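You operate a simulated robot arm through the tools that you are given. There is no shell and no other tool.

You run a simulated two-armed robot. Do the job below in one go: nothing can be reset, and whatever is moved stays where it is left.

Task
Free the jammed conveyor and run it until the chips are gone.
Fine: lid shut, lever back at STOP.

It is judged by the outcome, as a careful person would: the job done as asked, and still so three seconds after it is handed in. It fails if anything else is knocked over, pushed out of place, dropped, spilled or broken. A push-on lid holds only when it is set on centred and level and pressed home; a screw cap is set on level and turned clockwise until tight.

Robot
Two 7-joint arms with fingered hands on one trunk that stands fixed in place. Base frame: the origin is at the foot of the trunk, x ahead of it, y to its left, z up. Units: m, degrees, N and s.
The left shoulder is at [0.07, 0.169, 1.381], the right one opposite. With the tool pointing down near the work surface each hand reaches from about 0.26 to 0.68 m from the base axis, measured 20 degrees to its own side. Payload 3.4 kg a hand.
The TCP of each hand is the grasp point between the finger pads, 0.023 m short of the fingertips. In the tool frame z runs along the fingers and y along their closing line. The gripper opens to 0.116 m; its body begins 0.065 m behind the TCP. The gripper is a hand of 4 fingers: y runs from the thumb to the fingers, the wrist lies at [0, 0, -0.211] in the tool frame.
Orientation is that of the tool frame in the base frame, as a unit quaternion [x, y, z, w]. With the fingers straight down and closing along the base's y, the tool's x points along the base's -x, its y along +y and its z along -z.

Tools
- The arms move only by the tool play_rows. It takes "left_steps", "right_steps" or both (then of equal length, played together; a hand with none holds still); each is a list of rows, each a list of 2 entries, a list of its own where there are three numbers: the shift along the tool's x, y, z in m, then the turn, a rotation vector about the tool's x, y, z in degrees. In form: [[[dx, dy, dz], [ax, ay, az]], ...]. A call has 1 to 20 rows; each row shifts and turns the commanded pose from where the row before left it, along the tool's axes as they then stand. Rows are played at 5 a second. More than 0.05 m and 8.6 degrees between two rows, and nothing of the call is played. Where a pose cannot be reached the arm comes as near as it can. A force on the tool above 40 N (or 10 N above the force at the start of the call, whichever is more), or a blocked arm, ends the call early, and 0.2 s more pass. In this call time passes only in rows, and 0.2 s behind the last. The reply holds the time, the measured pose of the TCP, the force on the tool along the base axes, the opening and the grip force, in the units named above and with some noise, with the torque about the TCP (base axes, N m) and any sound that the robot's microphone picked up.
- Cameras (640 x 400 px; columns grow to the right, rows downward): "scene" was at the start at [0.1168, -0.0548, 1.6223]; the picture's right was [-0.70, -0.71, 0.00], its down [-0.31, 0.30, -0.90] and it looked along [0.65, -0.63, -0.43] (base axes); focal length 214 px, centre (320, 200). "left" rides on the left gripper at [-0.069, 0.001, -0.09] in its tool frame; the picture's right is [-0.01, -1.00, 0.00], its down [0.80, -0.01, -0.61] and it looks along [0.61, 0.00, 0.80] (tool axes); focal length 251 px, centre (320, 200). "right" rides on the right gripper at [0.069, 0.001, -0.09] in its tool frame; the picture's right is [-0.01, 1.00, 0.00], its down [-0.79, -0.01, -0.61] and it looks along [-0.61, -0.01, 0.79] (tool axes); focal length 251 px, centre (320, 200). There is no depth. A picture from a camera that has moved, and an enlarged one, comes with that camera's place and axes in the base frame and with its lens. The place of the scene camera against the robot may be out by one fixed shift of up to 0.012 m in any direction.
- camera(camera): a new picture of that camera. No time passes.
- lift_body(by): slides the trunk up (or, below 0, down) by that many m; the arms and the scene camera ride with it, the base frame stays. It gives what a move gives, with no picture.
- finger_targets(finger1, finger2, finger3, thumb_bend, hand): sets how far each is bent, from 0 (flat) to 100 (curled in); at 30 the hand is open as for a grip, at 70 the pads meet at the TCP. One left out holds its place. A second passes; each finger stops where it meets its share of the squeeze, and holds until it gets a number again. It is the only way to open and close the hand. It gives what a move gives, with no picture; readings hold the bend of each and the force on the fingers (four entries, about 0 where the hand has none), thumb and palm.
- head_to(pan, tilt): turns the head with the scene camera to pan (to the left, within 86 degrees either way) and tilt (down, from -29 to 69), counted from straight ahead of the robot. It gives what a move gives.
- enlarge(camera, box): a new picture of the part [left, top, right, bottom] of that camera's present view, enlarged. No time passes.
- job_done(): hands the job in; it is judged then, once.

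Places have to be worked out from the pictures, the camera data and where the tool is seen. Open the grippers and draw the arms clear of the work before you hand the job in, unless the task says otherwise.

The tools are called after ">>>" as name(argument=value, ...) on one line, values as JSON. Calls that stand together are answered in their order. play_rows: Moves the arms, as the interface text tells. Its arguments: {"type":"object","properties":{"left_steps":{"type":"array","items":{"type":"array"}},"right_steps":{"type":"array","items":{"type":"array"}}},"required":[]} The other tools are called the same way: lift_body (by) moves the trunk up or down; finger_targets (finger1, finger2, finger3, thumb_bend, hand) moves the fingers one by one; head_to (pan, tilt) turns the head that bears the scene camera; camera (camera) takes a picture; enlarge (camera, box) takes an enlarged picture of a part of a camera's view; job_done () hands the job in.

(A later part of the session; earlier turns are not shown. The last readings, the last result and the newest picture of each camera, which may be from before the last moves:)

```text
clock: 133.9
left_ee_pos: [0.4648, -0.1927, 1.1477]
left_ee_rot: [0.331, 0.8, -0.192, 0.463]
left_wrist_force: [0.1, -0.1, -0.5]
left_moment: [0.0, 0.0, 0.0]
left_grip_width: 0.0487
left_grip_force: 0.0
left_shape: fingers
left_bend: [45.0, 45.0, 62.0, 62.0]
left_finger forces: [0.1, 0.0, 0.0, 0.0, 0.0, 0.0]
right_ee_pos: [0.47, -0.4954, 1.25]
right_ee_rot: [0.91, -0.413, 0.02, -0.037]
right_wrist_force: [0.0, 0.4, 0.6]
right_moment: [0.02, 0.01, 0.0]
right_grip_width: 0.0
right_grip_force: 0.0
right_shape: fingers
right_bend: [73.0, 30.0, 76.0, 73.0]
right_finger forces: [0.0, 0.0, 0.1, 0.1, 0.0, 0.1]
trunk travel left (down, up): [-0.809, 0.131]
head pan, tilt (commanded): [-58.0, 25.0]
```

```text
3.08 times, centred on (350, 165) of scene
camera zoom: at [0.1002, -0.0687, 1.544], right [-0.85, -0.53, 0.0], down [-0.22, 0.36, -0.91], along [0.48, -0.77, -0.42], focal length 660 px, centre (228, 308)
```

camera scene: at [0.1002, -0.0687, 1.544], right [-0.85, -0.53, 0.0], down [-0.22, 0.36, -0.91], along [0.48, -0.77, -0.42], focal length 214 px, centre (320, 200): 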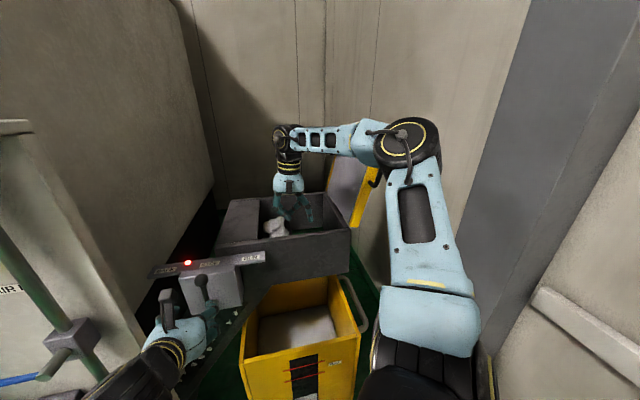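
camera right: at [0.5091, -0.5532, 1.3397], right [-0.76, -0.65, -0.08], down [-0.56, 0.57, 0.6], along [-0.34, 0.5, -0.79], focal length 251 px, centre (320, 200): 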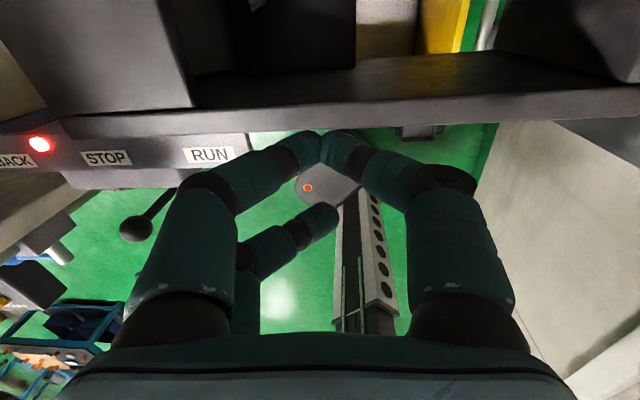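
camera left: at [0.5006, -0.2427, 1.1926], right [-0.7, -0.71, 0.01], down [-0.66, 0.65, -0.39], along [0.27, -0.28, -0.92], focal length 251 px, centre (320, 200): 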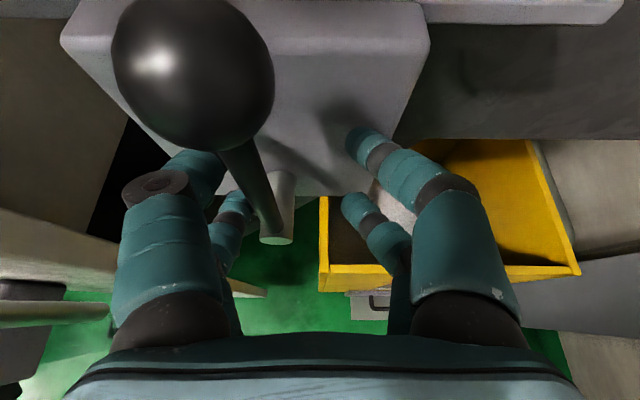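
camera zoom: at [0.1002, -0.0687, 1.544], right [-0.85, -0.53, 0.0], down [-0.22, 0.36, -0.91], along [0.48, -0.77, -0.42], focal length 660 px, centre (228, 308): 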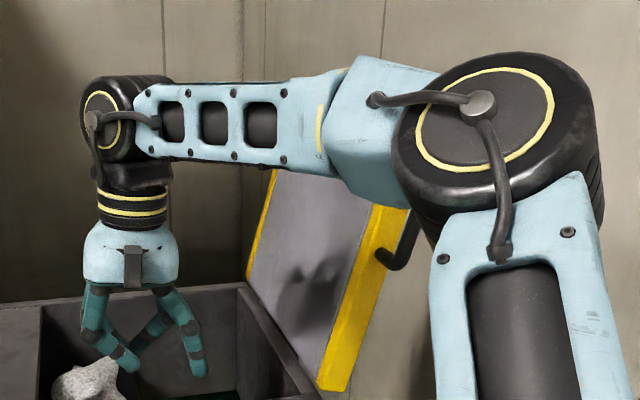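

The forearm hides the lid from here, but I have its geometry from before. To swing the lid under control I want the fingers around its near edge pointing away from me, so I raise the right hand, open it, and turn it back by 180°.

>>> finger_targets(hand="right", finger1=30, finger2=30, finger3=30, thumb_bend=30)

>>> play_rows(right_steps=[[[-0.02, 0, -0.04], [0, 0, 0]], [[-0.02, 0, -0.04], [0, 0, 0]], [[-0.02, 0, -0.04], [-4.8, 0, 0]], [[0, 0, 0], [0, 0, 8]], [[0, 0, 0], [0, 0, 8]], [[0, 0, 0], [0, 0, 8]], [[0, 0, 0], [0, 0, 8]], [[0, 0, 0], [0, 0, 8]], [[0, 0, 0], [0, 0, 8]], [[0, 0, 0], [0, 0, 8]], [[0, 0, 0], [0, 0, 8]], [[0, 0, 0], [0, 0, 8]], [[0, 0, 0], [0, 0, 8]], [[0, 0, 0], [0, 0, 8]], [[0, 0, 0], [0, 0, 8]], [[0, 0, 0], [0, 0, 8]], [[0, 0, 0], [0, 0, 8]], [[0, 0, 0], [0, 0, 8]], [[0, 0, 0], [0, 0, 8]], [[0, 0, 0], [0, 0, 8]]])

>>> play_rows(right_steps=[[[0, 0, 0], [0, 0, 8]], [[0, 0, 0], [0, 0, 8]], [[0, 0, 0], [0, 0, 8]], [[0, 0, 0], [0, 0, 8]], [[0, 0, 0], [0, 0, 8]]])

>>> camera(camera="scene")

```text
clock: 134.9
left_ee_pos: [0.463, -0.1914, 1.148]
left_ee_rot: [0.331, 0.8, -0.192, 0.462]
left_wrist_force: [-0.2, 0.5, 0.5]
left_moment: [0.02, 0.0, -0.01]
left_grip_width: 0.0487
left_grip_force: 0.1
left_shape: fingers
left_bend: [45.0, 45.0, 62.0, 62.0]
left_finger forces: [0.0, 0.0, 0.0, 0.0, 0.1, 0.0]
right_ee_pos: [0.4715, -0.4956, 1.2502]
right_ee_rot: [0.909, -0.414, 0.02, -0.037]
right_wrist_force: [-0.8, -0.1, 0.4]
right_moment: [0.01, 0.01, -0.04]
right_grip_width: 0.1166
right_grip_force: 0.1
right_shape: fingers
right_bend: [30.0, 30.0, 30.0, 30.0]
right_finger forces: [0.0, 0.0, 0.1, 0.0, 0.0, 0.1]
trunk travel left (down, up): [-0.809, 0.131]
head pan, tilt (commanded): [-58.0, 25.0]
```

```text
clock: 139.1
left_ee_pos: [0.4644, -0.1911, 1.1476]
left_ee_rot: [0.331, 0.8, -0.192, 0.462]
left_wrist_force: [0.5, 0.2, 1.4]
left_moment: [-0.04, 0.01, -0.03]
left_grip_width: 0.0487
left_grip_force: 0.1
left_shape: fingers
left_bend: [45.0, 45.0, 62.0, 62.0]
left_finger forces: [0.1, 0.0, 0.1, 0.1, 0.1, 0.0]
right_ee_pos: [0.4242, -0.4568, 1.369]
right_ee_rot: [0.045, 0.999, -0.001, 0.002]
right_wrist_force: [0.0, 0.1, 0.4]
right_moment: [0.03, -0.02, -0.02]
right_grip_width: 0.1168
right_grip_force: 0.1
right_shape: fingers
right_bend: [30.0, 30.0, 30.0, 30.0]
right_finger forces: [0.0, 0.0, 0.0, 0.1, 0.0, 0.1]
trunk travel left (down, up): [-0.809, 0.131]
head pan, tilt (commanded): [-58.0, 25.0]
```

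```text
clock: 140.3
left_ee_pos: [0.4635, -0.1916, 1.1475]
left_ee_rot: [0.331, 0.8, -0.191, 0.463]
left_wrist_force: [-0.5, -0.7, 0.3]
left_moment: [0.03, -0.03, 0.01]
left_grip_width: 0.0487
left_grip_force: 0.0
left_shape: fingers
left_bend: [45.0, 45.0, 62.0, 62.0]
left_finger forces: [0.0, 0.0, 0.0, 0.0, 0.0, 0.1]
right_ee_pos: [0.4248, -0.4571, 1.3687]
right_ee_rot: [0.383, 0.924, -0.001, 0.002]
right_wrist_force: [-0.5, -0.1, 0.0]
right_moment: [-0.02, -0.01, 0.0]
right_grip_width: 0.1165
right_grip_force: 0.0
right_shape: fingers
right_bend: [30.0, 30.0, 30.0, 30.0]
right_finger forces: [0.0, 0.0, 0.0, 0.0, 0.0, 0.1]
trunk travel left (down, up): [-0.809, 0.131]
head pan, tilt (commanded): [-58.0, 25.0]
```

```text
taken
camera scene: at [0.1001, -0.0686, 1.5441], right [-0.85, -0.53, 0.0], down [-0.22, 0.36, -0.91], along [0.48, -0.77, -0.42], focal length 214 px, centre (320, 200)
```

scene: 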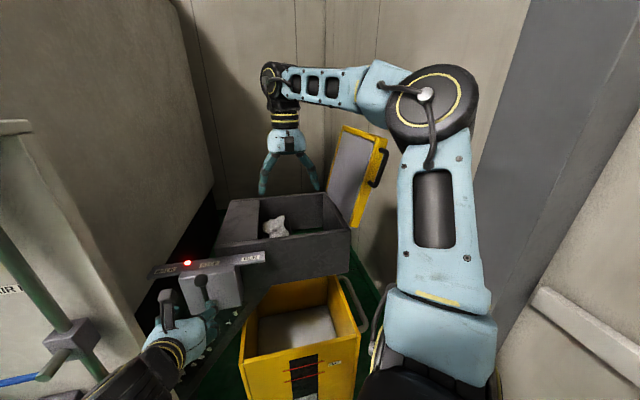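

Now the lid is visible again; I enlarge it to measure its edges and the handle.

>>> enlarge(camera="scene", box=[310, 110, 410, 240])

>>> enlarge(camera="right", box=[0, 0, 240, 200])

>>> camera(camera="right")

```text
3.08 times, centred on (360, 175) of scene
camera zoom: at [0.1001, -0.0686, 1.5441], right [-0.85, -0.53, 0.0], down [-0.22, 0.36, -0.91], along [0.48, -0.77, -0.42], focal length 660 px, centre (197, 277)
```

zoom: 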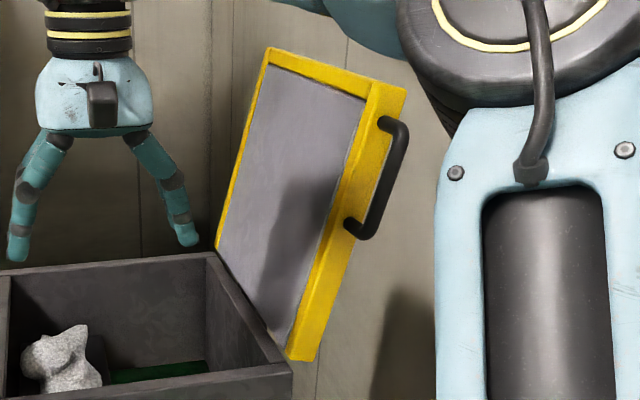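

```text
2.00 times, centred on (120, 100) of right
camera zoom: at [0.3764, -0.4075, 1.4589], right [0.71, 0.7, 0.0], down [0.55, -0.56, 0.61], along [0.43, -0.44, -0.79], focal length 503 px, centre (720, 400)
```

zoom: 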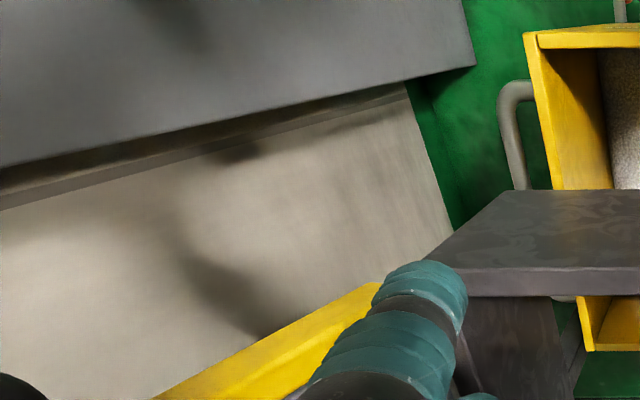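

```text
taken
camera right: at [0.3764, -0.4075, 1.4589], right [0.71, 0.7, 0.0], down [0.55, -0.56, 0.61], along [0.43, -0.44, -0.79], focal length 251 px, centre (320, 200)
```

right: 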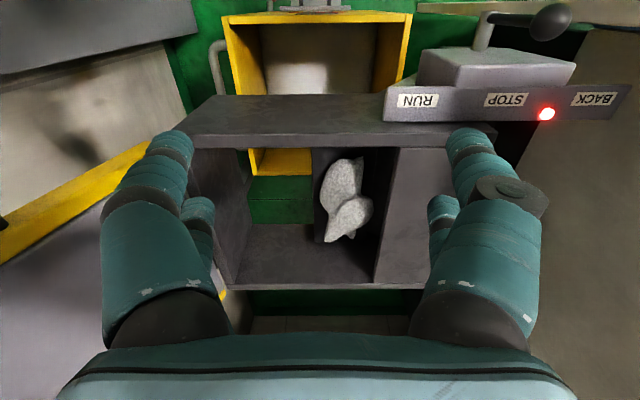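

From this I get the lid standing at about 102°, 3.4 cm thick, handle bar 4 cm in front of its near strip between radius 0.16 and 0.26 m. I raise the trunk 10 cm, then pitch the right hand forward 75° while moving it above the lid's near top corner.

>>> lift_body(by=0.1)

>>> play_rows(right_steps=[[[-0.0062, -0.0322, -0.0071], [0, -7.5, 0]], [[-0.007, -0.0322, -0.0062], [0, -7.5, 0]], [[-0.0078, -0.0322, -0.0053], [0, -7.5, 0]], [[-0.0084, -0.0322, -0.0042], [0, -7.5, 0]], [[-0.0089, -0.0322, -0.0031], [0, -7.5, 0]], [[-0.0092, -0.0322, -0.0019], [0, -7.5, 0]], [[-0.0094, -0.0322, -0.0007], [0, -7.5, 0]], [[-0.0094, -0.0322, 0.0006], [0, -7.5, 0]], [[-0.0092, -0.0322, 0.0018], [0, -7.5, 0]], [[-0.0089, -0.0322, 0.003], [0, -7.5, 0]]])

>>> camera(camera="scene")

>>> camera(camera="right")

```text
clock: 141.7
left_ee_pos: [0.4635, -0.1918, 1.2469]
left_ee_rot: [0.331, 0.799, -0.192, 0.463]
left_wrist_force: [-0.6, -0.5, -0.2]
left_moment: [0.02, 0.02, 0.02]
left_grip_width: 0.0487
left_grip_force: 0.0
left_shape: fingers
left_bend: [45.0, 45.0, 62.0, 62.0]
left_finger forces: [0.0, 0.1, 0.0, 0.0, 0.0, 0.0]
right_ee_pos: [0.4256, -0.4569, 1.4694]
right_ee_rot: [0.383, 0.924, -0.001, 0.002]
right_wrist_force: [-0.1, -0.1, 0.1]
right_moment: [0.0, 0.04, 0.0]
right_grip_width: 0.1167
right_grip_force: 0.1
right_shape: fingers
right_bend: [30.0, 30.0, 30.0, 30.0]
right_finger forces: [0.0, 0.0, 0.1, 0.1, 0.0, 0.0]
trunk travel left (down, up): [-0.909, 0.031]
head pan, tilt (commanded): [-58.0, 25.0]
```

```text
clock: 143.9
left_ee_pos: [0.4629, -0.1936, 1.2468]
left_ee_rot: [0.332, 0.8, -0.191, 0.462]
left_wrist_force: [-0.7, 0.1, -0.3]
left_moment: [0.03, 0.0, 0.02]
left_grip_width: 0.0489
left_grip_force: 0.0
left_shape: fingers
left_bend: [45.0, 45.0, 62.0, 62.0]
left_finger forces: [0.1, 0.1, 0.0, 0.1, 0.0, 0.0]
right_ee_pos: [0.238, -0.7283, 1.5406]
right_ee_rot: [0.302, 0.731, -0.234, 0.565]
right_wrist_force: [-0.5, -0.3, -0.1]
right_moment: [0.01, 0.01, 0.03]
right_grip_width: 0.1165
right_grip_force: 0.1
right_shape: fingers
right_bend: [30.0, 30.0, 30.0, 30.0]
right_finger forces: [0.1, 0.0, 0.1, 0.0, 0.1, 0.0]
trunk travel left (down, up): [-0.909, 0.031]
head pan, tilt (commanded): [-58.0, 25.0]
```

```text
taken
camera scene: at [0.0988, -0.07, 1.6441], right [-0.85, -0.53, 0.0], down [-0.22, 0.36, -0.91], along [0.48, -0.77, -0.42], focal length 214 px, centre (320, 200)
```

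scene: 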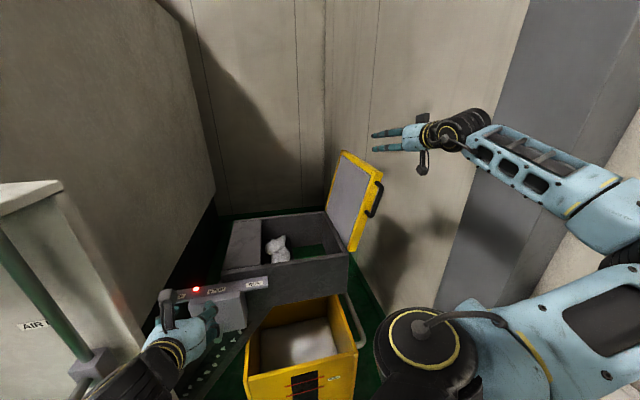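

```text
taken
camera right: at [0.1651, -0.6554, 1.4971], right [0.71, 0.71, 0.01], down [-0.28, 0.27, 0.92], along [0.65, -0.65, 0.39], focal length 251 px, centre (320, 200)
```

right: 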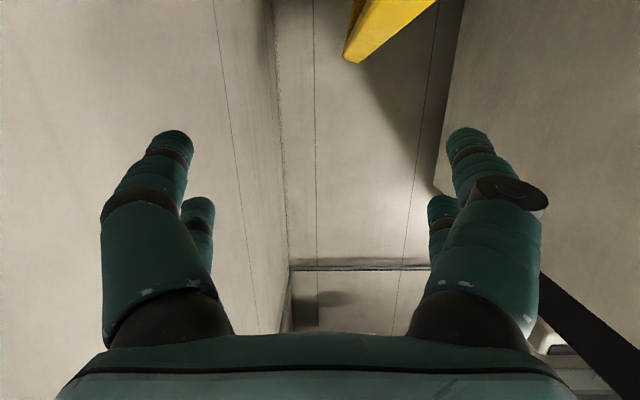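

The arm reaches this pose well. I roll the hand 12.5° to match the lid's plane and shift it so the digits will straddle the handle bar when I come down along the lid edge.

>>> play_rows(right_steps=[[[0.0095, 0.0163, -0.0106], [0, 0, 0]], [[0.0094, 0.0162, -0.0105], [0, 0, 0]], [[0, 0, 0], [0, 0, 6.3]], [[0, 0, 0], [0, 0, 6.2]]])

>>> enlarge(camera="scene", box=[300, 90, 480, 270])

>>> camera(camera="right")

```text
clock: 144.9
left_ee_pos: [0.4636, -0.1925, 1.247]
left_ee_rot: [0.331, 0.799, -0.192, 0.463]
left_wrist_force: [0.3, 0.2, 0.1]
left_moment: [-0.01, -0.01, 0.01]
left_grip_width: 0.0485
left_grip_force: 0.1
left_shape: fingers
left_bend: [45.0, 45.0, 62.0, 62.0]
left_finger forces: [0.0, 0.0, 0.1, 0.1, 0.0, 0.0]
right_ee_pos: [0.2444, -0.6859, 1.5261]
right_ee_rot: [0.381, 0.695, -0.17, 0.586]
right_wrist_force: [0.9, -0.1, 1.6]
right_moment: [-0.03, 0.02, 0.01]
right_grip_width: 0.1165
right_grip_force: 0.1
right_shape: fingers
right_bend: [30.0, 30.0, 30.0, 30.0]
right_finger forces: [0.0, 0.1, 0.0, 0.1, 0.0, 0.0]
trunk travel left (down, up): [-0.909, 0.031]
head pan, tilt (commanded): [-58.0, 25.0]
```

```text
2.22 times, centred on (390, 180) of scene
camera zoom: at [0.1002, -0.0686, 1.6441], right [-0.85, -0.53, 0.0], down [-0.22, 0.36, -0.91], along [0.48, -0.77, -0.42], focal length 477 px, centre (164, 244)
```

zoom: 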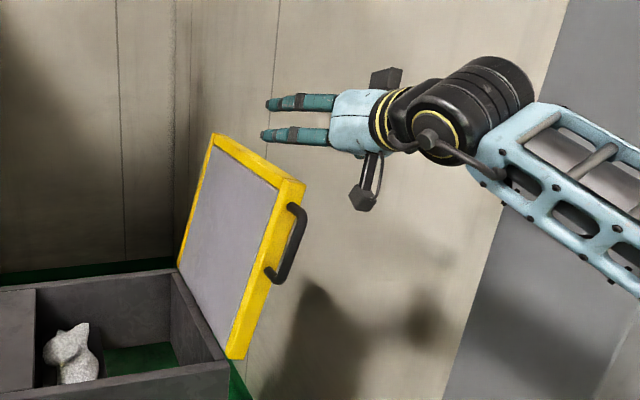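

```text
taken
camera right: at [0.1829, -0.6022, 1.4859], right [0.73, 0.65, 0.22], down [-0.4, 0.15, 0.9], along [0.55, -0.75, 0.37], focal length 251 px, centre (320, 200)
```

right: 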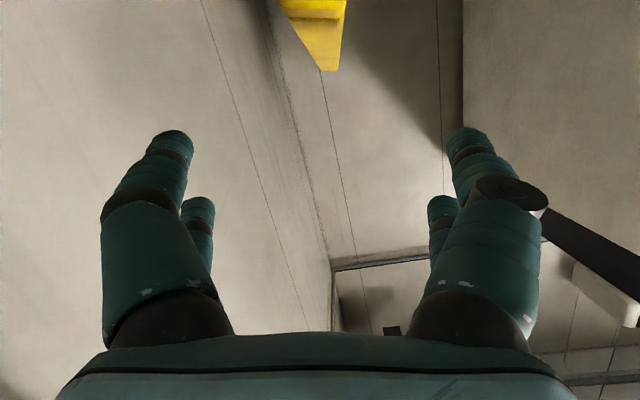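

The lid's corner lies centred between the digits. I come down along the lid edge 10 cm and check.

>>> play_rows(right_steps=[[[0.0329, 0, 0.0083], [0, 0, 0]], [[0.0329, 0, 0.0083], [0, 0, 0]], [[0.0329, 0, 0.0083], [0, 0, 0]]])

>>> enlarge(camera="scene", box=[300, 90, 480, 270])

>>> camera(camera="right")

```text
clock: 145.7
left_ee_pos: [0.4636, -0.1916, 1.2475]
left_ee_rot: [0.331, 0.8, -0.192, 0.463]
left_wrist_force: [-0.2, 0.8, 0.0]
left_moment: [0.04, -0.03, 0.01]
left_grip_width: 0.0484
left_grip_force: 0.0
left_shape: fingers
left_bend: [45.0, 45.0, 62.0, 62.0]
left_finger forces: [0.0, 0.1, 0.1, 0.0, 0.0, 0.1]
right_ee_pos: [0.2599, -0.6712, 1.4257]
right_ee_rot: [0.38, 0.695, -0.171, 0.587]
right_wrist_force: [-0.1, -0.5, 0.4]
right_moment: [-0.02, -0.03, 0.0]
right_grip_width: 0.1166
right_grip_force: 0.1
right_shape: fingers
right_bend: [30.0, 30.0, 30.0, 30.0]
right_finger forces: [0.0, 0.0, 0.0, 0.0, 0.0, 0.1]
trunk travel left (down, up): [-0.909, 0.031]
head pan, tilt (commanded): [-58.0, 25.0]
```

```text
2.22 times, centred on (390, 180) of scene
camera zoom: at [0.1002, -0.0693, 1.6441], right [-0.85, -0.53, 0.0], down [-0.22, 0.36, -0.91], along [0.48, -0.77, -0.42], focal length 477 px, centre (164, 244)
```

zoom: 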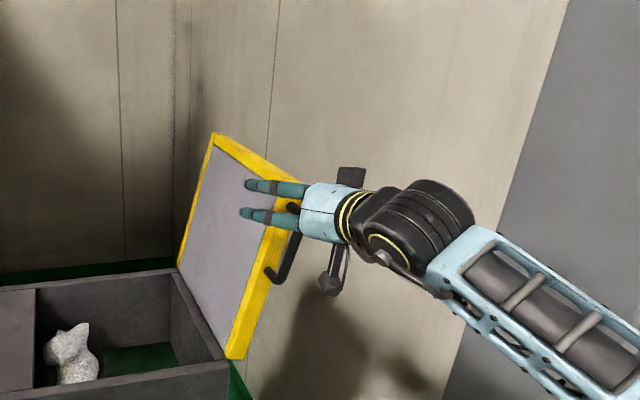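

```text
taken
camera right: at [0.1974, -0.5876, 1.3856], right [0.73, 0.65, 0.22], down [-0.4, 0.15, 0.9], along [0.55, -0.75, 0.37], focal length 251 px, centre (320, 200)
```

right: 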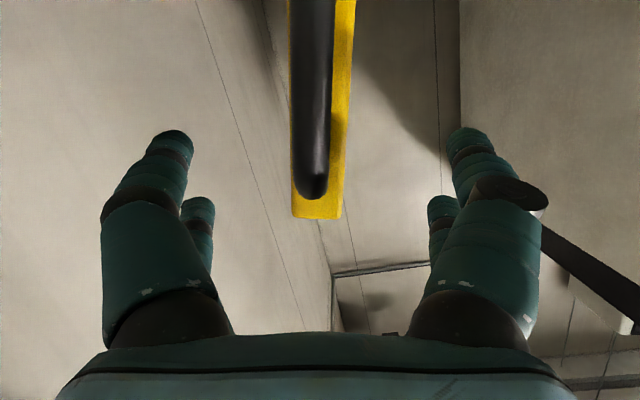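

The camera looks right onto the handle bar, centred within 3 mm. I come down another 6.5 cm to the bar's middle and close the digits loosely around it.

>>> play_rows(right_steps=[[[0.032, -0.0015, 0.0081], [0, 0, 0]], [[0.032, -0.0015, 0.0081], [0, 0, 0]]])

>>> finger_targets(hand="right", finger1=60, finger2=60, finger3=60, thumb_bend=60)

>>> camera(camera="right")

>>> enlarge(camera="scene", box=[300, 120, 440, 270])

```text
clock: 146.3
left_ee_pos: [0.4638, -0.1919, 1.2479]
left_ee_rot: [0.331, 0.8, -0.191, 0.462]
left_wrist_force: [-0.4, -0.4, 0.7]
left_moment: [0.01, 0.0, -0.02]
left_grip_width: 0.0488
left_grip_force: 0.1
left_shape: fingers
left_bend: [45.0, 45.0, 62.0, 62.0]
left_finger forces: [0.0, 0.0, 0.0, 0.0, 0.0, 0.0]
right_ee_pos: [0.2948, -0.6464, 1.362]
right_ee_rot: [0.382, 0.694, -0.174, 0.584]
right_wrist_force: [-0.2, 0.2, -0.3]
right_moment: [-0.02, -0.02, -0.05]
right_grip_width: 0.1168
right_grip_force: 0.0
right_shape: fingers
right_bend: [30.0, 30.0, 30.0, 30.0]
right_finger forces: [0.0, 0.1, 0.0, 0.1, 0.0, 0.1]
right hand out of reach, approached as far as the arm can: row 1, 2
trunk travel left (down, up): [-0.909, 0.031]
head pan, tilt (commanded): [-58.0, 25.0]
```

```text
clock: 147.3
left_ee_pos: [0.4628, -0.1926, 1.2476]
left_ee_rot: [0.33, 0.8, -0.191, 0.463]
left_wrist_force: [0.0, -0.3, -0.1]
left_moment: [-0.02, 0.0, -0.01]
left_grip_width: 0.0486
left_grip_force: 0.1
left_shape: fingers
left_bend: [45.0, 45.0, 62.0, 62.0]
left_finger forces: [0.1, 0.0, 0.0, 0.0, 0.1, 0.1]
right_ee_pos: [0.2923, -0.6475, 1.3625]
right_ee_rot: [0.382, 0.694, -0.174, 0.585]
right_wrist_force: [-1.3, 0.1, -0.3]
right_moment: [-0.01, 0.03, 0.02]
right_grip_width: 0.0294
right_grip_force: 0.4
right_shape: fingers
right_bend: [60.0, 60.0, 59.0, 60.0]
right_finger forces: [0.0, 0.0, 0.8, 0.0, 0.0, 0.0]
trunk travel left (down, up): [-0.909, 0.031]
head pan, tilt (commanded): [-58.0, 25.0]
```

```text
taken
camera right: at [0.2302, -0.5632, 1.3205], right [0.73, 0.64, 0.21], down [-0.4, 0.15, 0.9], along [0.55, -0.75, 0.37], focal length 251 px, centre (320, 200)
```

right: 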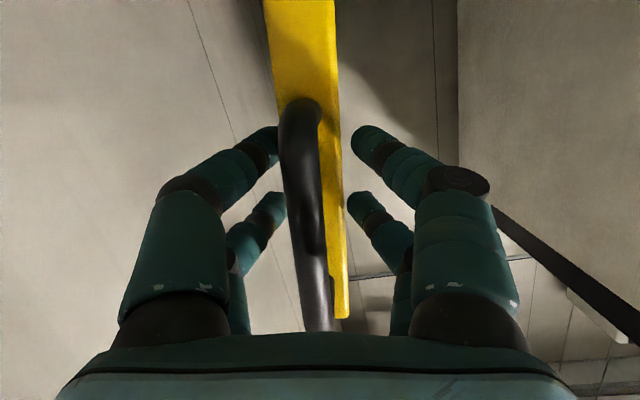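

```text
2.67 times, centred on (370, 195) of scene
camera zoom: at [0.0995, -0.0693, 1.6441], right [-0.85, -0.53, 0.0], down [-0.22, 0.36, -0.91], along [0.48, -0.77, -0.42], focal length 572 px, centre (187, 213)
```

zoom: 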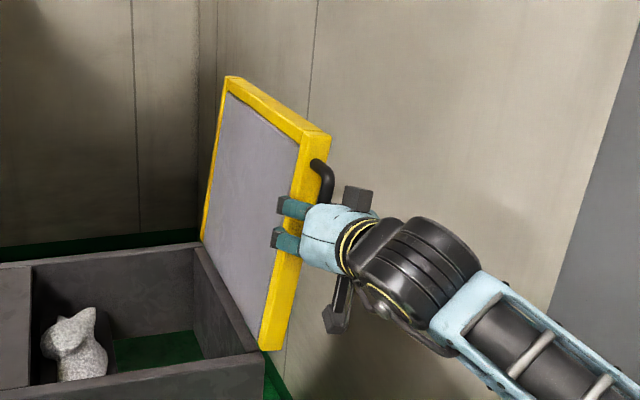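

The bar is caged between the digits and the lid already follows lightly. I swing it about the hinge axis in 6° steps, first 30°.

>>> play_rows(right_steps=[[[0.0037, 0.0213, 0.0001], [1.51, -0.24, -5.8]], [[0.0037, 0.0213, 0.0001], [1.51, -0.24, -5.8]], [[0.0037, 0.0213, 0.0001], [1.51, -0.24, -5.8]], [[0.0037, 0.0213, 0.0001], [1.51, -0.24, -5.8]], [[0.0037, 0.0213, 0.0001], [1.51, -0.24, -5.8]]])

>>> camera(camera="scene")

>>> camera(camera="right")

```text
clock: 148.5
left_ee_pos: [0.4642, -0.1914, 1.2473]
left_ee_rot: [0.331, 0.8, -0.192, 0.462]
left_wrist_force: [0.4, -0.9, 0.2]
left_moment: [0.01, 0.0, -0.02]
left_grip_width: 0.0486
left_grip_force: 0.0
left_shape: fingers
left_bend: [45.0, 45.0, 62.0, 62.0]
left_finger forces: [0.1, 0.0, 0.0, 0.0, 0.0, 0.1]
right_ee_pos: [0.3557, -0.5849, 1.3582]
right_ee_rot: [0.24, 0.746, -0.356, 0.508]
right_wrist_force: [-0.1, -0.3, -1.4]
right_moment: [0.0, 0.06, -0.01]
right_grip_width: 0.0294
right_grip_force: 0.8
right_shape: fingers
right_bend: [60.0, 58.0, 60.0, 60.0]
right_finger forces: [0.0, 1.3, 0.1, 0.1, 0.0, 0.0]
right hand out of reach, approached as far as the arm can: row 4, 5
trunk travel left (down, up): [-0.909, 0.031]
head pan, tilt (commanded): [-58.0, 25.0]
```

```text
taken
camera scene: at [0.1011, -0.0671, 1.6439], right [-0.85, -0.53, 0.0], down [-0.22, 0.36, -0.91], along [0.48, -0.77, -0.42], focal length 214 px, centre (320, 200)
```

scene: 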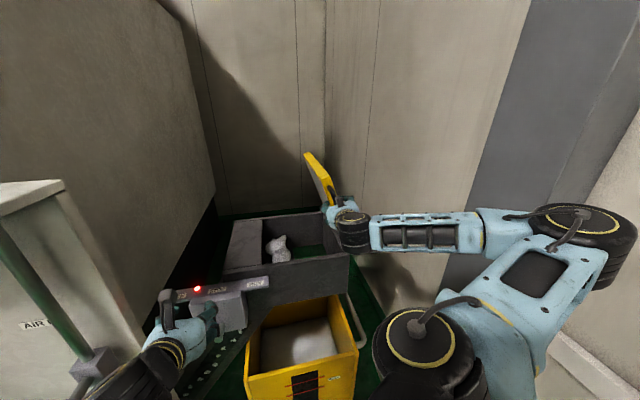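

```text
taken
camera right: at [0.2779, -0.5155, 1.3145], right [0.72, 0.63, -0.28], down [-0.07, 0.47, 0.88], along [0.69, -0.62, 0.38], focal length 251 px, centre (320, 200)
```

right: 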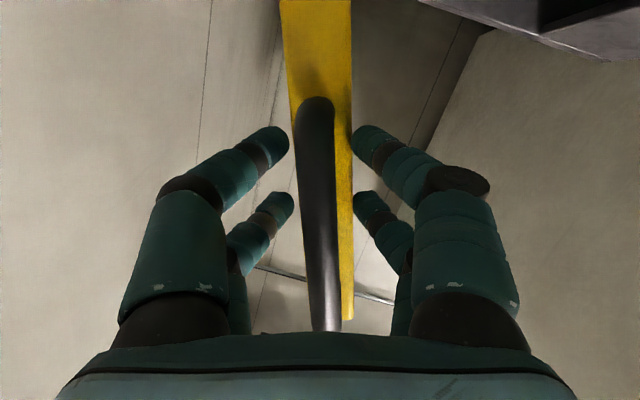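

The lid has passed vertical and now rests lightly on the inner digits (1.3 N), following well. I continue the swing by another 30°.

>>> play_rows(right_steps=[[[0.0023, 0.0222, -0.0004], [1.5, -0.25, -5.8]], [[0.0023, 0.0222, -0.0004], [1.5, -0.25, -5.8]], [[0.0023, 0.0222, -0.0004], [1.5, -0.25, -5.8]], [[0.0023, 0.0222, -0.0004], [1.5, -0.25, -5.8]], [[0.0023, 0.0222, -0.0004], [1.5, -0.25, -5.8]]])

>>> camera(camera="scene")

>>> camera(camera="right")

```text
clock: 149.7
left_ee_pos: [0.4671, -0.1895, 1.2458]
left_ee_rot: [0.33, 0.801, -0.192, 0.462]
left_wrist_force: [0.3, -0.8, 0.4]
left_moment: [-0.01, 0.0, -0.02]
left_grip_width: 0.0486
left_grip_force: 0.1
left_shape: fingers
left_bend: [45.0, 45.0, 62.0, 62.0]
left_finger forces: [0.0, 0.0, 0.1, 0.1, 0.0, 0.1]
right_ee_pos: [0.4258, -0.5199, 1.3018]
right_ee_rot: [0.062, 0.752, -0.527, 0.391]
right_wrist_force: [-0.3, 4.5, -2.1]
right_moment: [0.1, 0.06, 0.1]
right_grip_width: 0.0312
right_grip_force: 2.5
right_shape: fingers
right_bend: [59.0, 57.0, 60.0, 60.0]
right_finger forces: [2.0, 2.8, 0.1, 0.1, 0.0, 0.0]
right hand out of reach, approached as far as the arm can: row 1, 2
trunk travel left (down, up): [-0.909, 0.031]
head pan, tilt (commanded): [-58.0, 25.0]
```

```text
taken
camera scene: at [0.1038, -0.0656, 1.6439], right [-0.85, -0.53, 0.0], down [-0.23, 0.36, -0.91], along [0.48, -0.77, -0.42], focal length 214 px, centre (320, 200)
```

scene: 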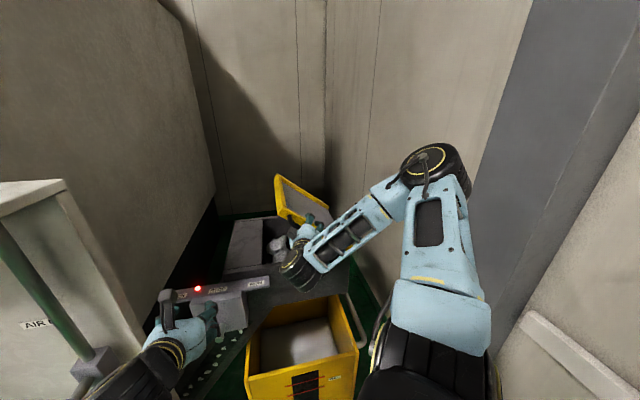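

```text
taken
camera right: at [0.3309, -0.4659, 1.2692], right [0.51, 0.44, -0.74], down [0.23, 0.76, 0.61], along [0.83, -0.48, 0.29], focal length 251 px, centre (320, 200)
```

right: 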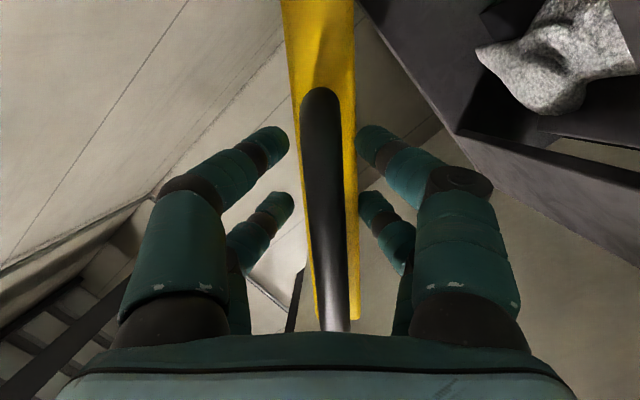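

The lid is at about 42° and well held. I continue another 30°, easing the hand slightly outward so the fingertips will clear the near wall.

>>> play_rows(right_steps=[[[0.0016, 0.023, -0.0024], [1.46, -0.2, -5.8]], [[0.0016, 0.023, -0.0024], [1.46, -0.2, -5.8]], [[0.0016, 0.023, -0.0024], [1.46, -0.2, -5.8]], [[0.0016, 0.023, -0.0024], [1.46, -0.2, -5.8]]])

>>> camera(camera="scene")

>>> camera(camera="right")

```text
clock: 150.7
left_ee_pos: [0.4671, -0.1939, 1.2459]
left_ee_rot: [0.33, 0.801, -0.191, 0.461]
left_wrist_force: [0.9, 0.9, 0.0]
left_moment: [-0.01, 0.03, -0.04]
left_grip_width: 0.0489
left_grip_force: 0.1
left_shape: fingers
left_bend: [45.0, 45.0, 62.0, 62.0]
left_finger forces: [0.1, 0.0, 0.1, 0.0, 0.1, 0.1]
right_ee_pos: [0.4514, -0.4863, 1.2201]
right_ee_rot: [-0.072, 0.719, -0.633, 0.277]
right_wrist_force: [-0.2, -2.9, -5.8]
right_moment: [-0.02, 0.22, -0.11]
right_grip_width: 0.0295
right_grip_force: 2.4
right_shape: fingers
right_bend: [60.0, 53.0, 60.0, 60.0]
right_finger forces: [0.6, 4.8, 0.1, 0.0, 0.1, 0.1]
trunk travel left (down, up): [-0.909, 0.031]
head pan, tilt (commanded): [-58.0, 25.0]
```

```text
taken
camera scene: at [0.1033, -0.0708, 1.6437], right [-0.85, -0.53, 0.0], down [-0.23, 0.36, -0.91], along [0.48, -0.77, -0.42], focal length 214 px, centre (320, 200)
```

scene: 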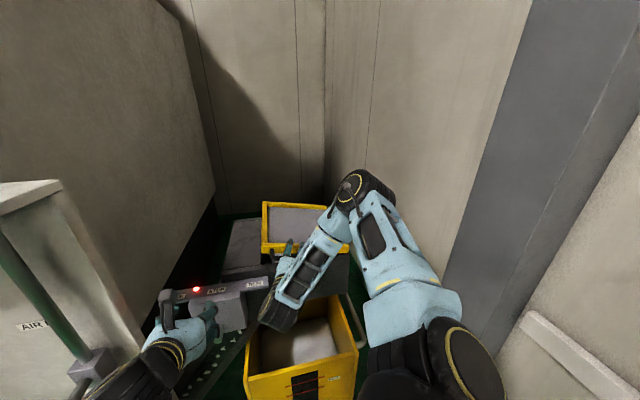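

```text
taken
camera right: at [0.3498, -0.4397, 1.2036], right [0.25, 0.19, -0.95], down [0.36, 0.89, 0.28], along [0.9, -0.42, 0.15], focal length 251 px, centre (320, 200)
```

right: 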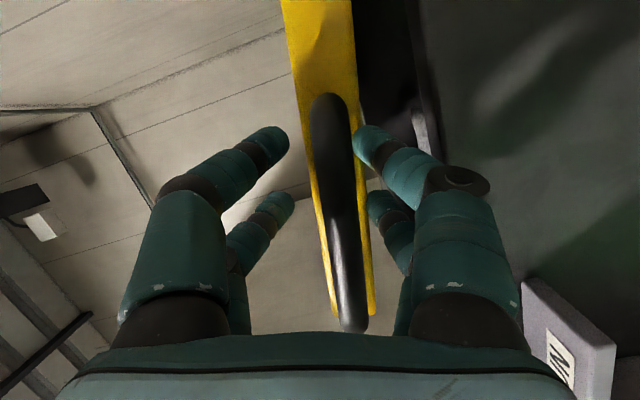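

The lid is down to about 17°, held by finger2. I lower it the rest of the way in three steps.

>>> play_rows(right_steps=[[[0.0015, 0.0207, -0.0033], [1.37, -0.19, -5.3]], [[0.0015, 0.0207, -0.0033], [1.37, -0.19, -5.3]], [[0.0015, 0.0207, -0.0033], [1.37, -0.19, -5.3]]])

>>> camera(camera="scene")

>>> camera(camera="right")

>>> enlarge(camera="scene", box=[200, 170, 380, 320])

```text
clock: 151.5
left_ee_pos: [0.4646, -0.1891, 1.2476]
left_ee_rot: [0.33, 0.8, -0.192, 0.463]
left_wrist_force: [0.0, 0.2, 0.3]
left_moment: [0.05, 0.01, 0.02]
left_grip_width: 0.0487
left_grip_force: 0.1
left_shape: fingers
left_bend: [45.0, 45.0, 62.0, 62.0]
left_finger forces: [0.0, 0.0, 0.1, 0.0, 0.0, 0.1]
right_ee_pos: [0.4489, -0.4752, 1.1872]
right_ee_rot: [0.166, -0.677, 0.69, -0.196]
right_wrist_force: [-0.7, 6.3, -0.1]
right_moment: [0.15, 0.04, 0.18]
right_grip_width: 0.0286
right_grip_force: 6.0
right_shape: fingers
right_bend: [60.0, 61.0, 60.0, 60.0]
right_finger forces: [0.1, 12.8, 0.0, 0.0, 0.0, 0.0]
right hand out of reach, approached as far as the arm can: row 3
trunk travel left (down, up): [-0.909, 0.031]
head pan, tilt (commanded): [-58.0, 25.0]
```

```text
taken
camera scene: at [0.1005, -0.0655, 1.6442], right [-0.85, -0.53, 0.0], down [-0.22, 0.36, -0.91], along [0.48, -0.77, -0.42], focal length 214 px, centre (320, 200)
```

scene: 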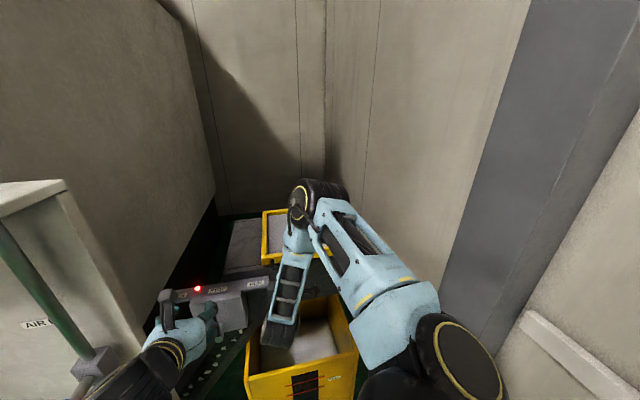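

```text
taken
camera right: at [0.3447, -0.4313, 1.1818], right [0.05, 0.0, -1.0], down [0.39, 0.92, 0.02], along [0.92, -0.39, 0.05], focal length 251 px, centre (320, 200)
```

right: 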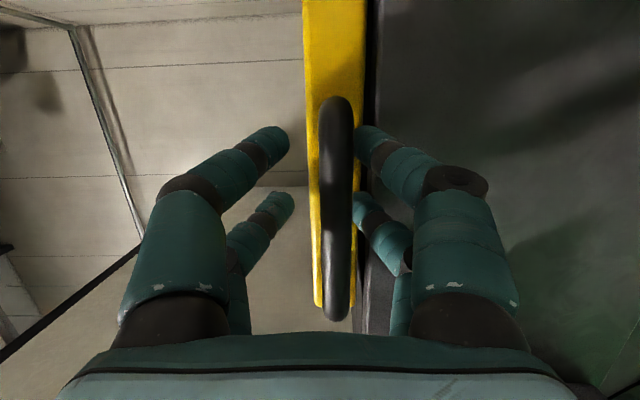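

```text
2.67 times, centred on (290, 245) of scene
camera zoom: at [0.1005, -0.0655, 1.6442], right [-0.85, -0.53, 0.0], down [-0.22, 0.36, -0.91], along [0.48, -0.77, -0.42], focal length 572 px, centre (400, 80)
```

zoom: 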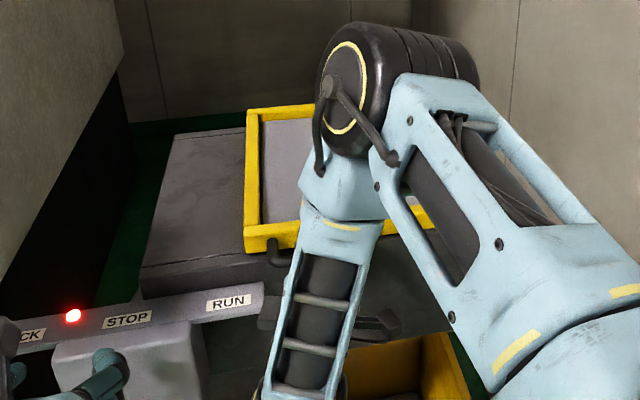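

The lid lies flat on the housing: the strip is parallel to the wall and the bar is at closed height. I open the digits and draw the hand straight back 7 cm, then look.

>>> finger_targets(hand="right", finger1=38, finger2=38, finger3=32, thumb_bend=32)

>>> play_rows(right_steps=[[[0, 0, -0.025], [0, 0, 0]], [[0, 0, -0.025], [0, 0, 0]], [[0, 0, -0.025], [0, 0, 0]]])

>>> camera(camera="right")

>>> camera(camera="scene")

```text
clock: 152.5
left_ee_pos: [0.4646, -0.1902, 1.247]
left_ee_rot: [0.33, 0.8, -0.192, 0.463]
left_wrist_force: [0.0, 0.3, 0.9]
left_moment: [0.01, -0.06, 0.0]
left_grip_width: 0.0489
left_grip_force: 0.2
left_shape: fingers
left_bend: [45.0, 45.0, 62.0, 62.0]
left_finger forces: [0.0, 0.1, 0.0, 0.0, 0.0, 0.1]
right_ee_pos: [0.4481, -0.4767, 1.1867]
right_ee_rot: [0.165, -0.677, 0.69, -0.196]
right_wrist_force: [2.7, 3.5, 7.2]
right_moment: [0.04, -0.25, 0.13]
right_grip_width: 0.1021
right_grip_force: 9.0
right_shape: fingers
right_bend: [38.0, 64.0, 32.0, 32.0]
right_finger forces: [0.0, 17.8, 0.1, 0.0, 0.0, 0.0]
trunk travel left (down, up): [-0.909, 0.031]
head pan, tilt (commanded): [-58.0, 25.0]
```

```text
clock: 153.3
left_ee_pos: [0.463, -0.1912, 1.2457]
left_ee_rot: [0.332, 0.8, -0.192, 0.462]
left_wrist_force: [0.8, -0.5, -0.3]
left_moment: [0.0, 0.02, -0.02]
left_grip_width: 0.0489
left_grip_force: 0.1
left_shape: fingers
left_bend: [45.0, 45.0, 62.0, 62.0]
left_finger forces: [0.0, 0.0, 0.0, 0.0, 0.0, 0.0]
right_ee_pos: [0.4197, -0.4353, 1.1982]
right_ee_rot: [0.166, -0.678, 0.689, -0.196]
right_wrist_force: [0.6, 0.3, -0.3]
right_moment: [-0.03, 0.0, 0.0]
right_grip_width: 0.1022
right_grip_force: 0.0
right_shape: fingers
right_bend: [38.0, 38.0, 32.0, 32.0]
right_finger forces: [0.0, 0.0, 0.0, 0.0, 0.0, 0.1]
right hand out of reach, approached as far as the arm can: row 1, 2, 3
trunk travel left (down, up): [-0.909, 0.031]
head pan, tilt (commanded): [-58.0, 25.0]
```

```text
taken
camera right: at [0.3157, -0.3919, 1.1935], right [0.05, 0.0, -1.0], down [0.39, 0.92, 0.02], along [0.92, -0.39, 0.05], focal length 251 px, centre (320, 200)
```

right: 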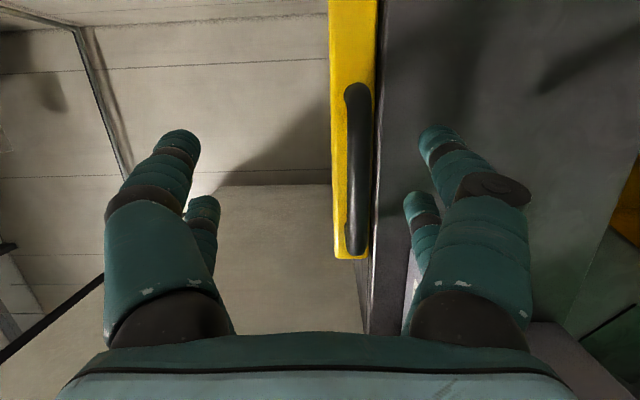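

```text
taken
camera scene: at [0.1, -0.0684, 1.6441], right [-0.85, -0.53, 0.0], down [-0.22, 0.36, -0.91], along [0.48, -0.77, -0.42], focal length 214 px, centre (320, 200)
```

scene: 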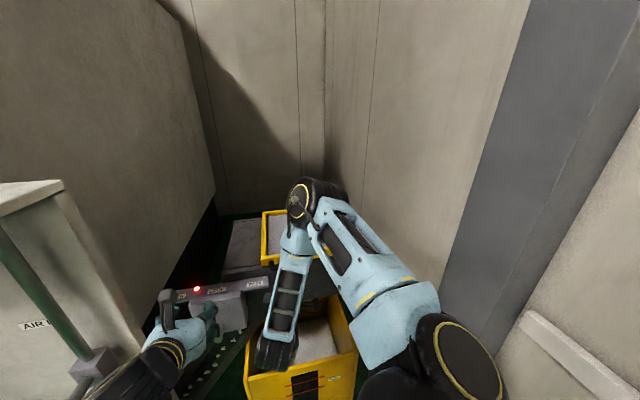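

The lid is shut and stays so; the lamp is still red with the lever at STOP. I lift the right hand up out of the way and lower the trunk 10 cm to bring the left hand back to its lever height.

>>> play_rows(right_steps=[[[0, -0.04, -0.005], [0, 0, 0]], [[0, -0.04, -0.005], [0, 0, 0]], [[0, -0.04, 0], [0, 0, 0]], [[0, -0.04, 0], [0, 0, 0]], [[0, -0.04, 0], [0, 0, 0]]])

>>> lift_body(by=-0.1)

>>> head_to(pan=-42, tilt=35)

>>> camera(camera="scene")

>>> camera(camera="left")

```text
clock: 154.5
left_ee_pos: [0.4627, -0.1912, 1.2479]
left_ee_rot: [0.332, 0.8, -0.192, 0.462]
left_wrist_force: [-0.8, 0.0, 0.2]
left_moment: [-0.03, 0.0, 0.03]
left_grip_width: 0.0485
left_grip_force: 0.0
left_shape: fingers
left_bend: [45.0, 45.0, 62.0, 62.0]
left_finger forces: [0.0, 0.0, 0.0, 0.1, 0.1, 0.0]
right_ee_pos: [0.4068, -0.4269, 1.3983]
right_ee_rot: [0.165, -0.678, 0.69, -0.195]
right_wrist_force: [0.1, -0.1, 0.5]
right_moment: [-0.01, 0.01, 0.0]
right_grip_width: 0.1021
right_grip_force: 0.0
right_shape: fingers
right_bend: [38.0, 38.0, 32.0, 32.0]
right_finger forces: [0.0, 0.0, 0.1, 0.0, 0.0, 0.1]
right hand out of reach, approached as far as the arm can: row 5
trunk travel left (down, up): [-0.909, 0.031]
head pan, tilt (commanded): [-58.0, 25.0]
```

```text
clock: 155.8
left_ee_pos: [0.4622, -0.1917, 1.1465]
left_ee_rot: [0.331, 0.8, -0.192, 0.462]
left_wrist_force: [0.7, -0.1, 0.6]
left_moment: [-0.02, -0.01, -0.04]
left_grip_width: 0.0489
left_grip_force: 0.0
left_shape: fingers
left_bend: [45.0, 45.0, 62.0, 62.0]
left_finger forces: [0.0, 0.0, 0.0, 0.0, 0.0, 0.0]
right_ee_pos: [0.4089, -0.4283, 1.298]
right_ee_rot: [0.165, -0.678, 0.689, -0.196]
right_wrist_force: [-0.4, -0.8, 0.3]
right_moment: [0.0, 0.0, 0.02]
right_grip_width: 0.102
right_grip_force: 0.2
right_shape: fingers
right_bend: [38.0, 38.0, 32.0, 32.0]
right_finger forces: [0.1, 0.1, 0.0, 0.0, 0.0, 0.0]
trunk travel left (down, up): [-0.809, 0.131]
head pan, tilt (commanded): [-58.0, 25.0]
```

```text
clock: 156.6
left_ee_pos: [0.4634, -0.1925, 1.1474]
left_ee_rot: [0.331, 0.8, -0.191, 0.462]
left_wrist_force: [0.8, 0.2, -0.1]
left_moment: [-0.03, 0.02, 0.0]
left_grip_width: 0.0489
left_grip_force: 0.0
left_shape: fingers
left_bend: [45.0, 45.0, 62.0, 62.0]
left_finger forces: [0.0, 0.0, 0.0, 0.1, 0.0, 0.0]
right_ee_pos: [0.4089, -0.4277, 1.2983]
right_ee_rot: [0.163, -0.678, 0.69, -0.196]
right_wrist_force: [1.1, -0.3, 0.3]
right_moment: [-0.02, -0.02, 0.01]
right_grip_width: 0.1023
right_grip_force: 0.0
right_shape: fingers
right_bend: [38.0, 38.0, 32.0, 32.0]
right_finger forces: [0.0, 0.0, 0.1, 0.1, 0.0, 0.0]
trunk travel left (down, up): [-0.809, 0.131]
head pan, tilt (commanded): [-42.0, 35.0]
```

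```text
taken
camera scene: at [0.1166, -0.0494, 1.5284], right [-0.67, -0.74, 0.0], down [-0.43, 0.38, -0.82], along [0.61, -0.55, -0.57], focal length 214 px, centre (320, 200)
```

scene: 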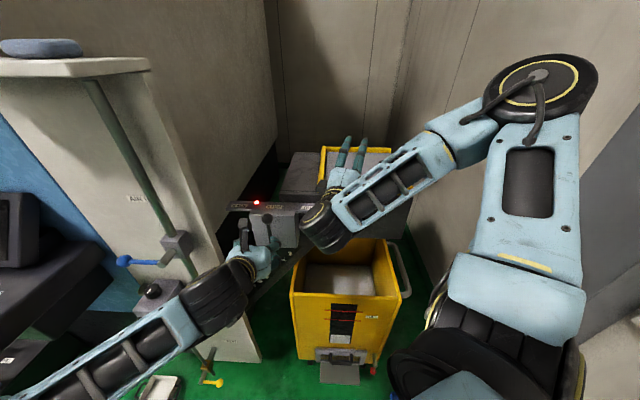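

```text
taken
camera left: at [0.4348, -0.1618, 1.2525], right [-0.7, -0.71, 0.01], down [-0.66, 0.65, -0.39], along [0.27, -0.28, -0.92], focal length 251 px, centre (320, 200)
```

left: 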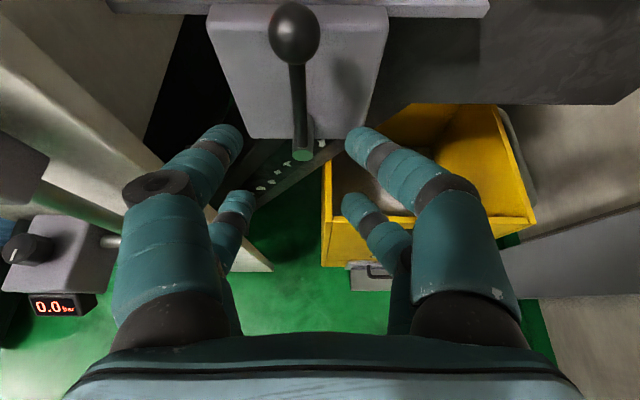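

Now I put the left fork back on the rod to try BACK with the lid shut.

>>> play_rows(left_steps=[[[0.0026, 0.0149, -0.003], [0, 0, 0]], [[0, 0, 0.0306], [0, 0, 0]], [[0, 0, 0.0306], [0, 0, 0]], [[0, 0, 0.0306], [0, 0, 0]], [[0, 0, 0.0306], [0, 0, 0]], [[0, 0.008, 0], [0, 0, 0]], [[0, 0.008, 0], [0, 0, -3]], [[0, 0.008, 0], [0, 0, -3]], [[0, 0.008, 0], [0, 0, -4]], [[0, 0.008, 0], [0, 0, -4]], [[0, 0.008, 0], [0, 0, 0]]])

>>> enlarge(camera="scene", box=[190, 160, 370, 290])

>>> camera(camera="left")

```text
clock: 159.0
left_ee_pos: [0.577, -0.2198, 1.0819]
left_ee_rot: [0.231, 0.834, -0.247, 0.436]
left_wrist_force: [-1.8, -3.8, 2.3]
left_moment: [-0.12, 0.09, -0.02]
left_grip_width: 0.0486
left_grip_force: 2.4
left_shape: fingers
left_bend: [45.0, 45.0, 56.0, 62.0]
left_finger forces: [0.2, 0.0, 4.5, 0.0, 0.0, 0.0]
right_ee_pos: [0.4071, -0.4285, 1.2978]
right_ee_rot: [0.163, -0.678, 0.69, -0.196]
right_wrist_force: [-0.6, -0.8, 0.0]
right_moment: [0.02, 0.01, 0.04]
right_grip_width: 0.102
right_grip_force: 0.1
right_shape: fingers
right_bend: [38.0, 38.0, 32.0, 32.0]
right_finger forces: [0.0, 0.0, 0.0, 0.1, 0.0, 0.1]
trunk travel left (down, up): [-0.809, 0.131]
head pan, tilt (commanded): [-42.0, 35.0]
```

```text
3.08 times, centred on (280, 225) of scene
camera zoom: at [0.1146, -0.0512, 1.5284], right [-0.67, -0.74, 0.0], down [-0.43, 0.39, -0.82], along [0.61, -0.55, -0.57], focal length 660 px, centre (443, 123)
```

zoom: 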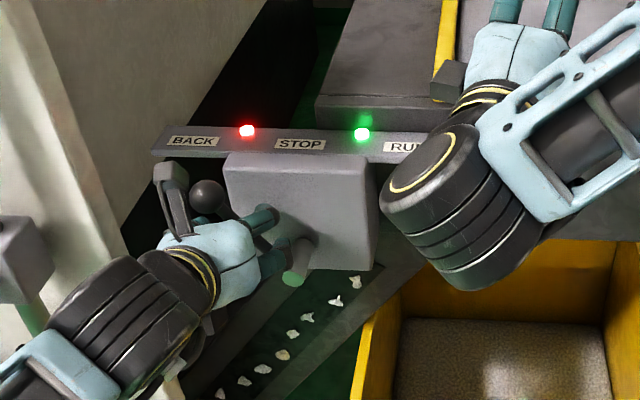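

```text
taken
camera left: at [0.5588, -0.1771, 1.1857], right [-0.6, -0.77, 0.22], down [-0.78, 0.5, -0.36], along [0.17, -0.39, -0.91], focal length 251 px, centre (320, 200)
```

left: 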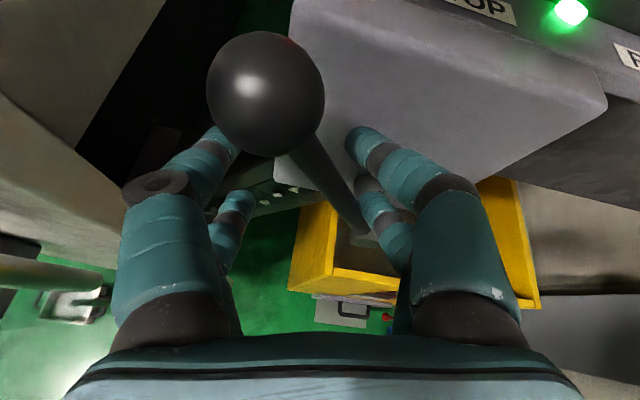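

With the lid shut, a green lamp has come on as the lever reached BACK: the drive runs now. I hold and wait, watching the red lamp and the chips.

>>> play_rows(left_steps=[[[0, 0.004, 0], [0, 0, 0]], [[0, 0, 0], [0, 0, 0]], [[0, 0, 0], [0, 0, 0]], [[0, 0, 0], [0, 0, 0]], [[0, 0, 0], [0, 0, 0]]])

>>> enlarge(camera="scene", box=[190, 160, 370, 290])

```text
clock: 160.2
left_ee_pos: [0.5795, -0.2167, 1.0821]
left_ee_rot: [0.23, 0.834, -0.245, 0.437]
left_wrist_force: [-4.0, -5.5, 3.5]
left_moment: [-0.25, 0.15, -0.02]
left_grip_width: 0.0489
left_grip_force: 3.8
left_shape: fingers
left_bend: [45.0, 45.0, 53.0, 62.0]
left_finger forces: [0.0, 0.0, 7.9, 0.0, 0.0, 0.0]
right_ee_pos: [0.4062, -0.4287, 1.2987]
right_ee_rot: [0.164, -0.677, 0.69, -0.196]
right_wrist_force: [0.1, 0.5, -0.9]
right_moment: [0.0, -0.01, 0.0]
right_grip_width: 0.1024
right_grip_force: 0.0
right_shape: fingers
right_bend: [38.0, 38.0, 32.0, 32.0]
right_finger forces: [0.0, 0.0, 0.1, 0.1, 0.0, 0.0]
trunk travel left (down, up): [-0.809, 0.131]
head pan, tilt (commanded): [-42.0, 35.0]
```

```text
3.08 times, centred on (280, 225) of scene
camera zoom: at [0.1145, -0.051, 1.5284], right [-0.67, -0.74, 0.0], down [-0.43, 0.38, -0.82], along [0.61, -0.55, -0.57], focal length 660 px, centre (443, 123)
```

zoom: 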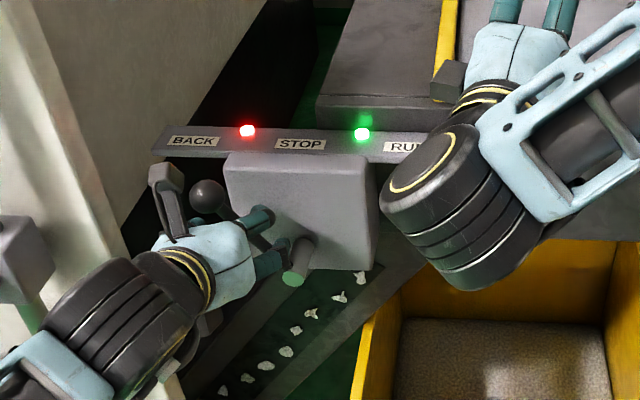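

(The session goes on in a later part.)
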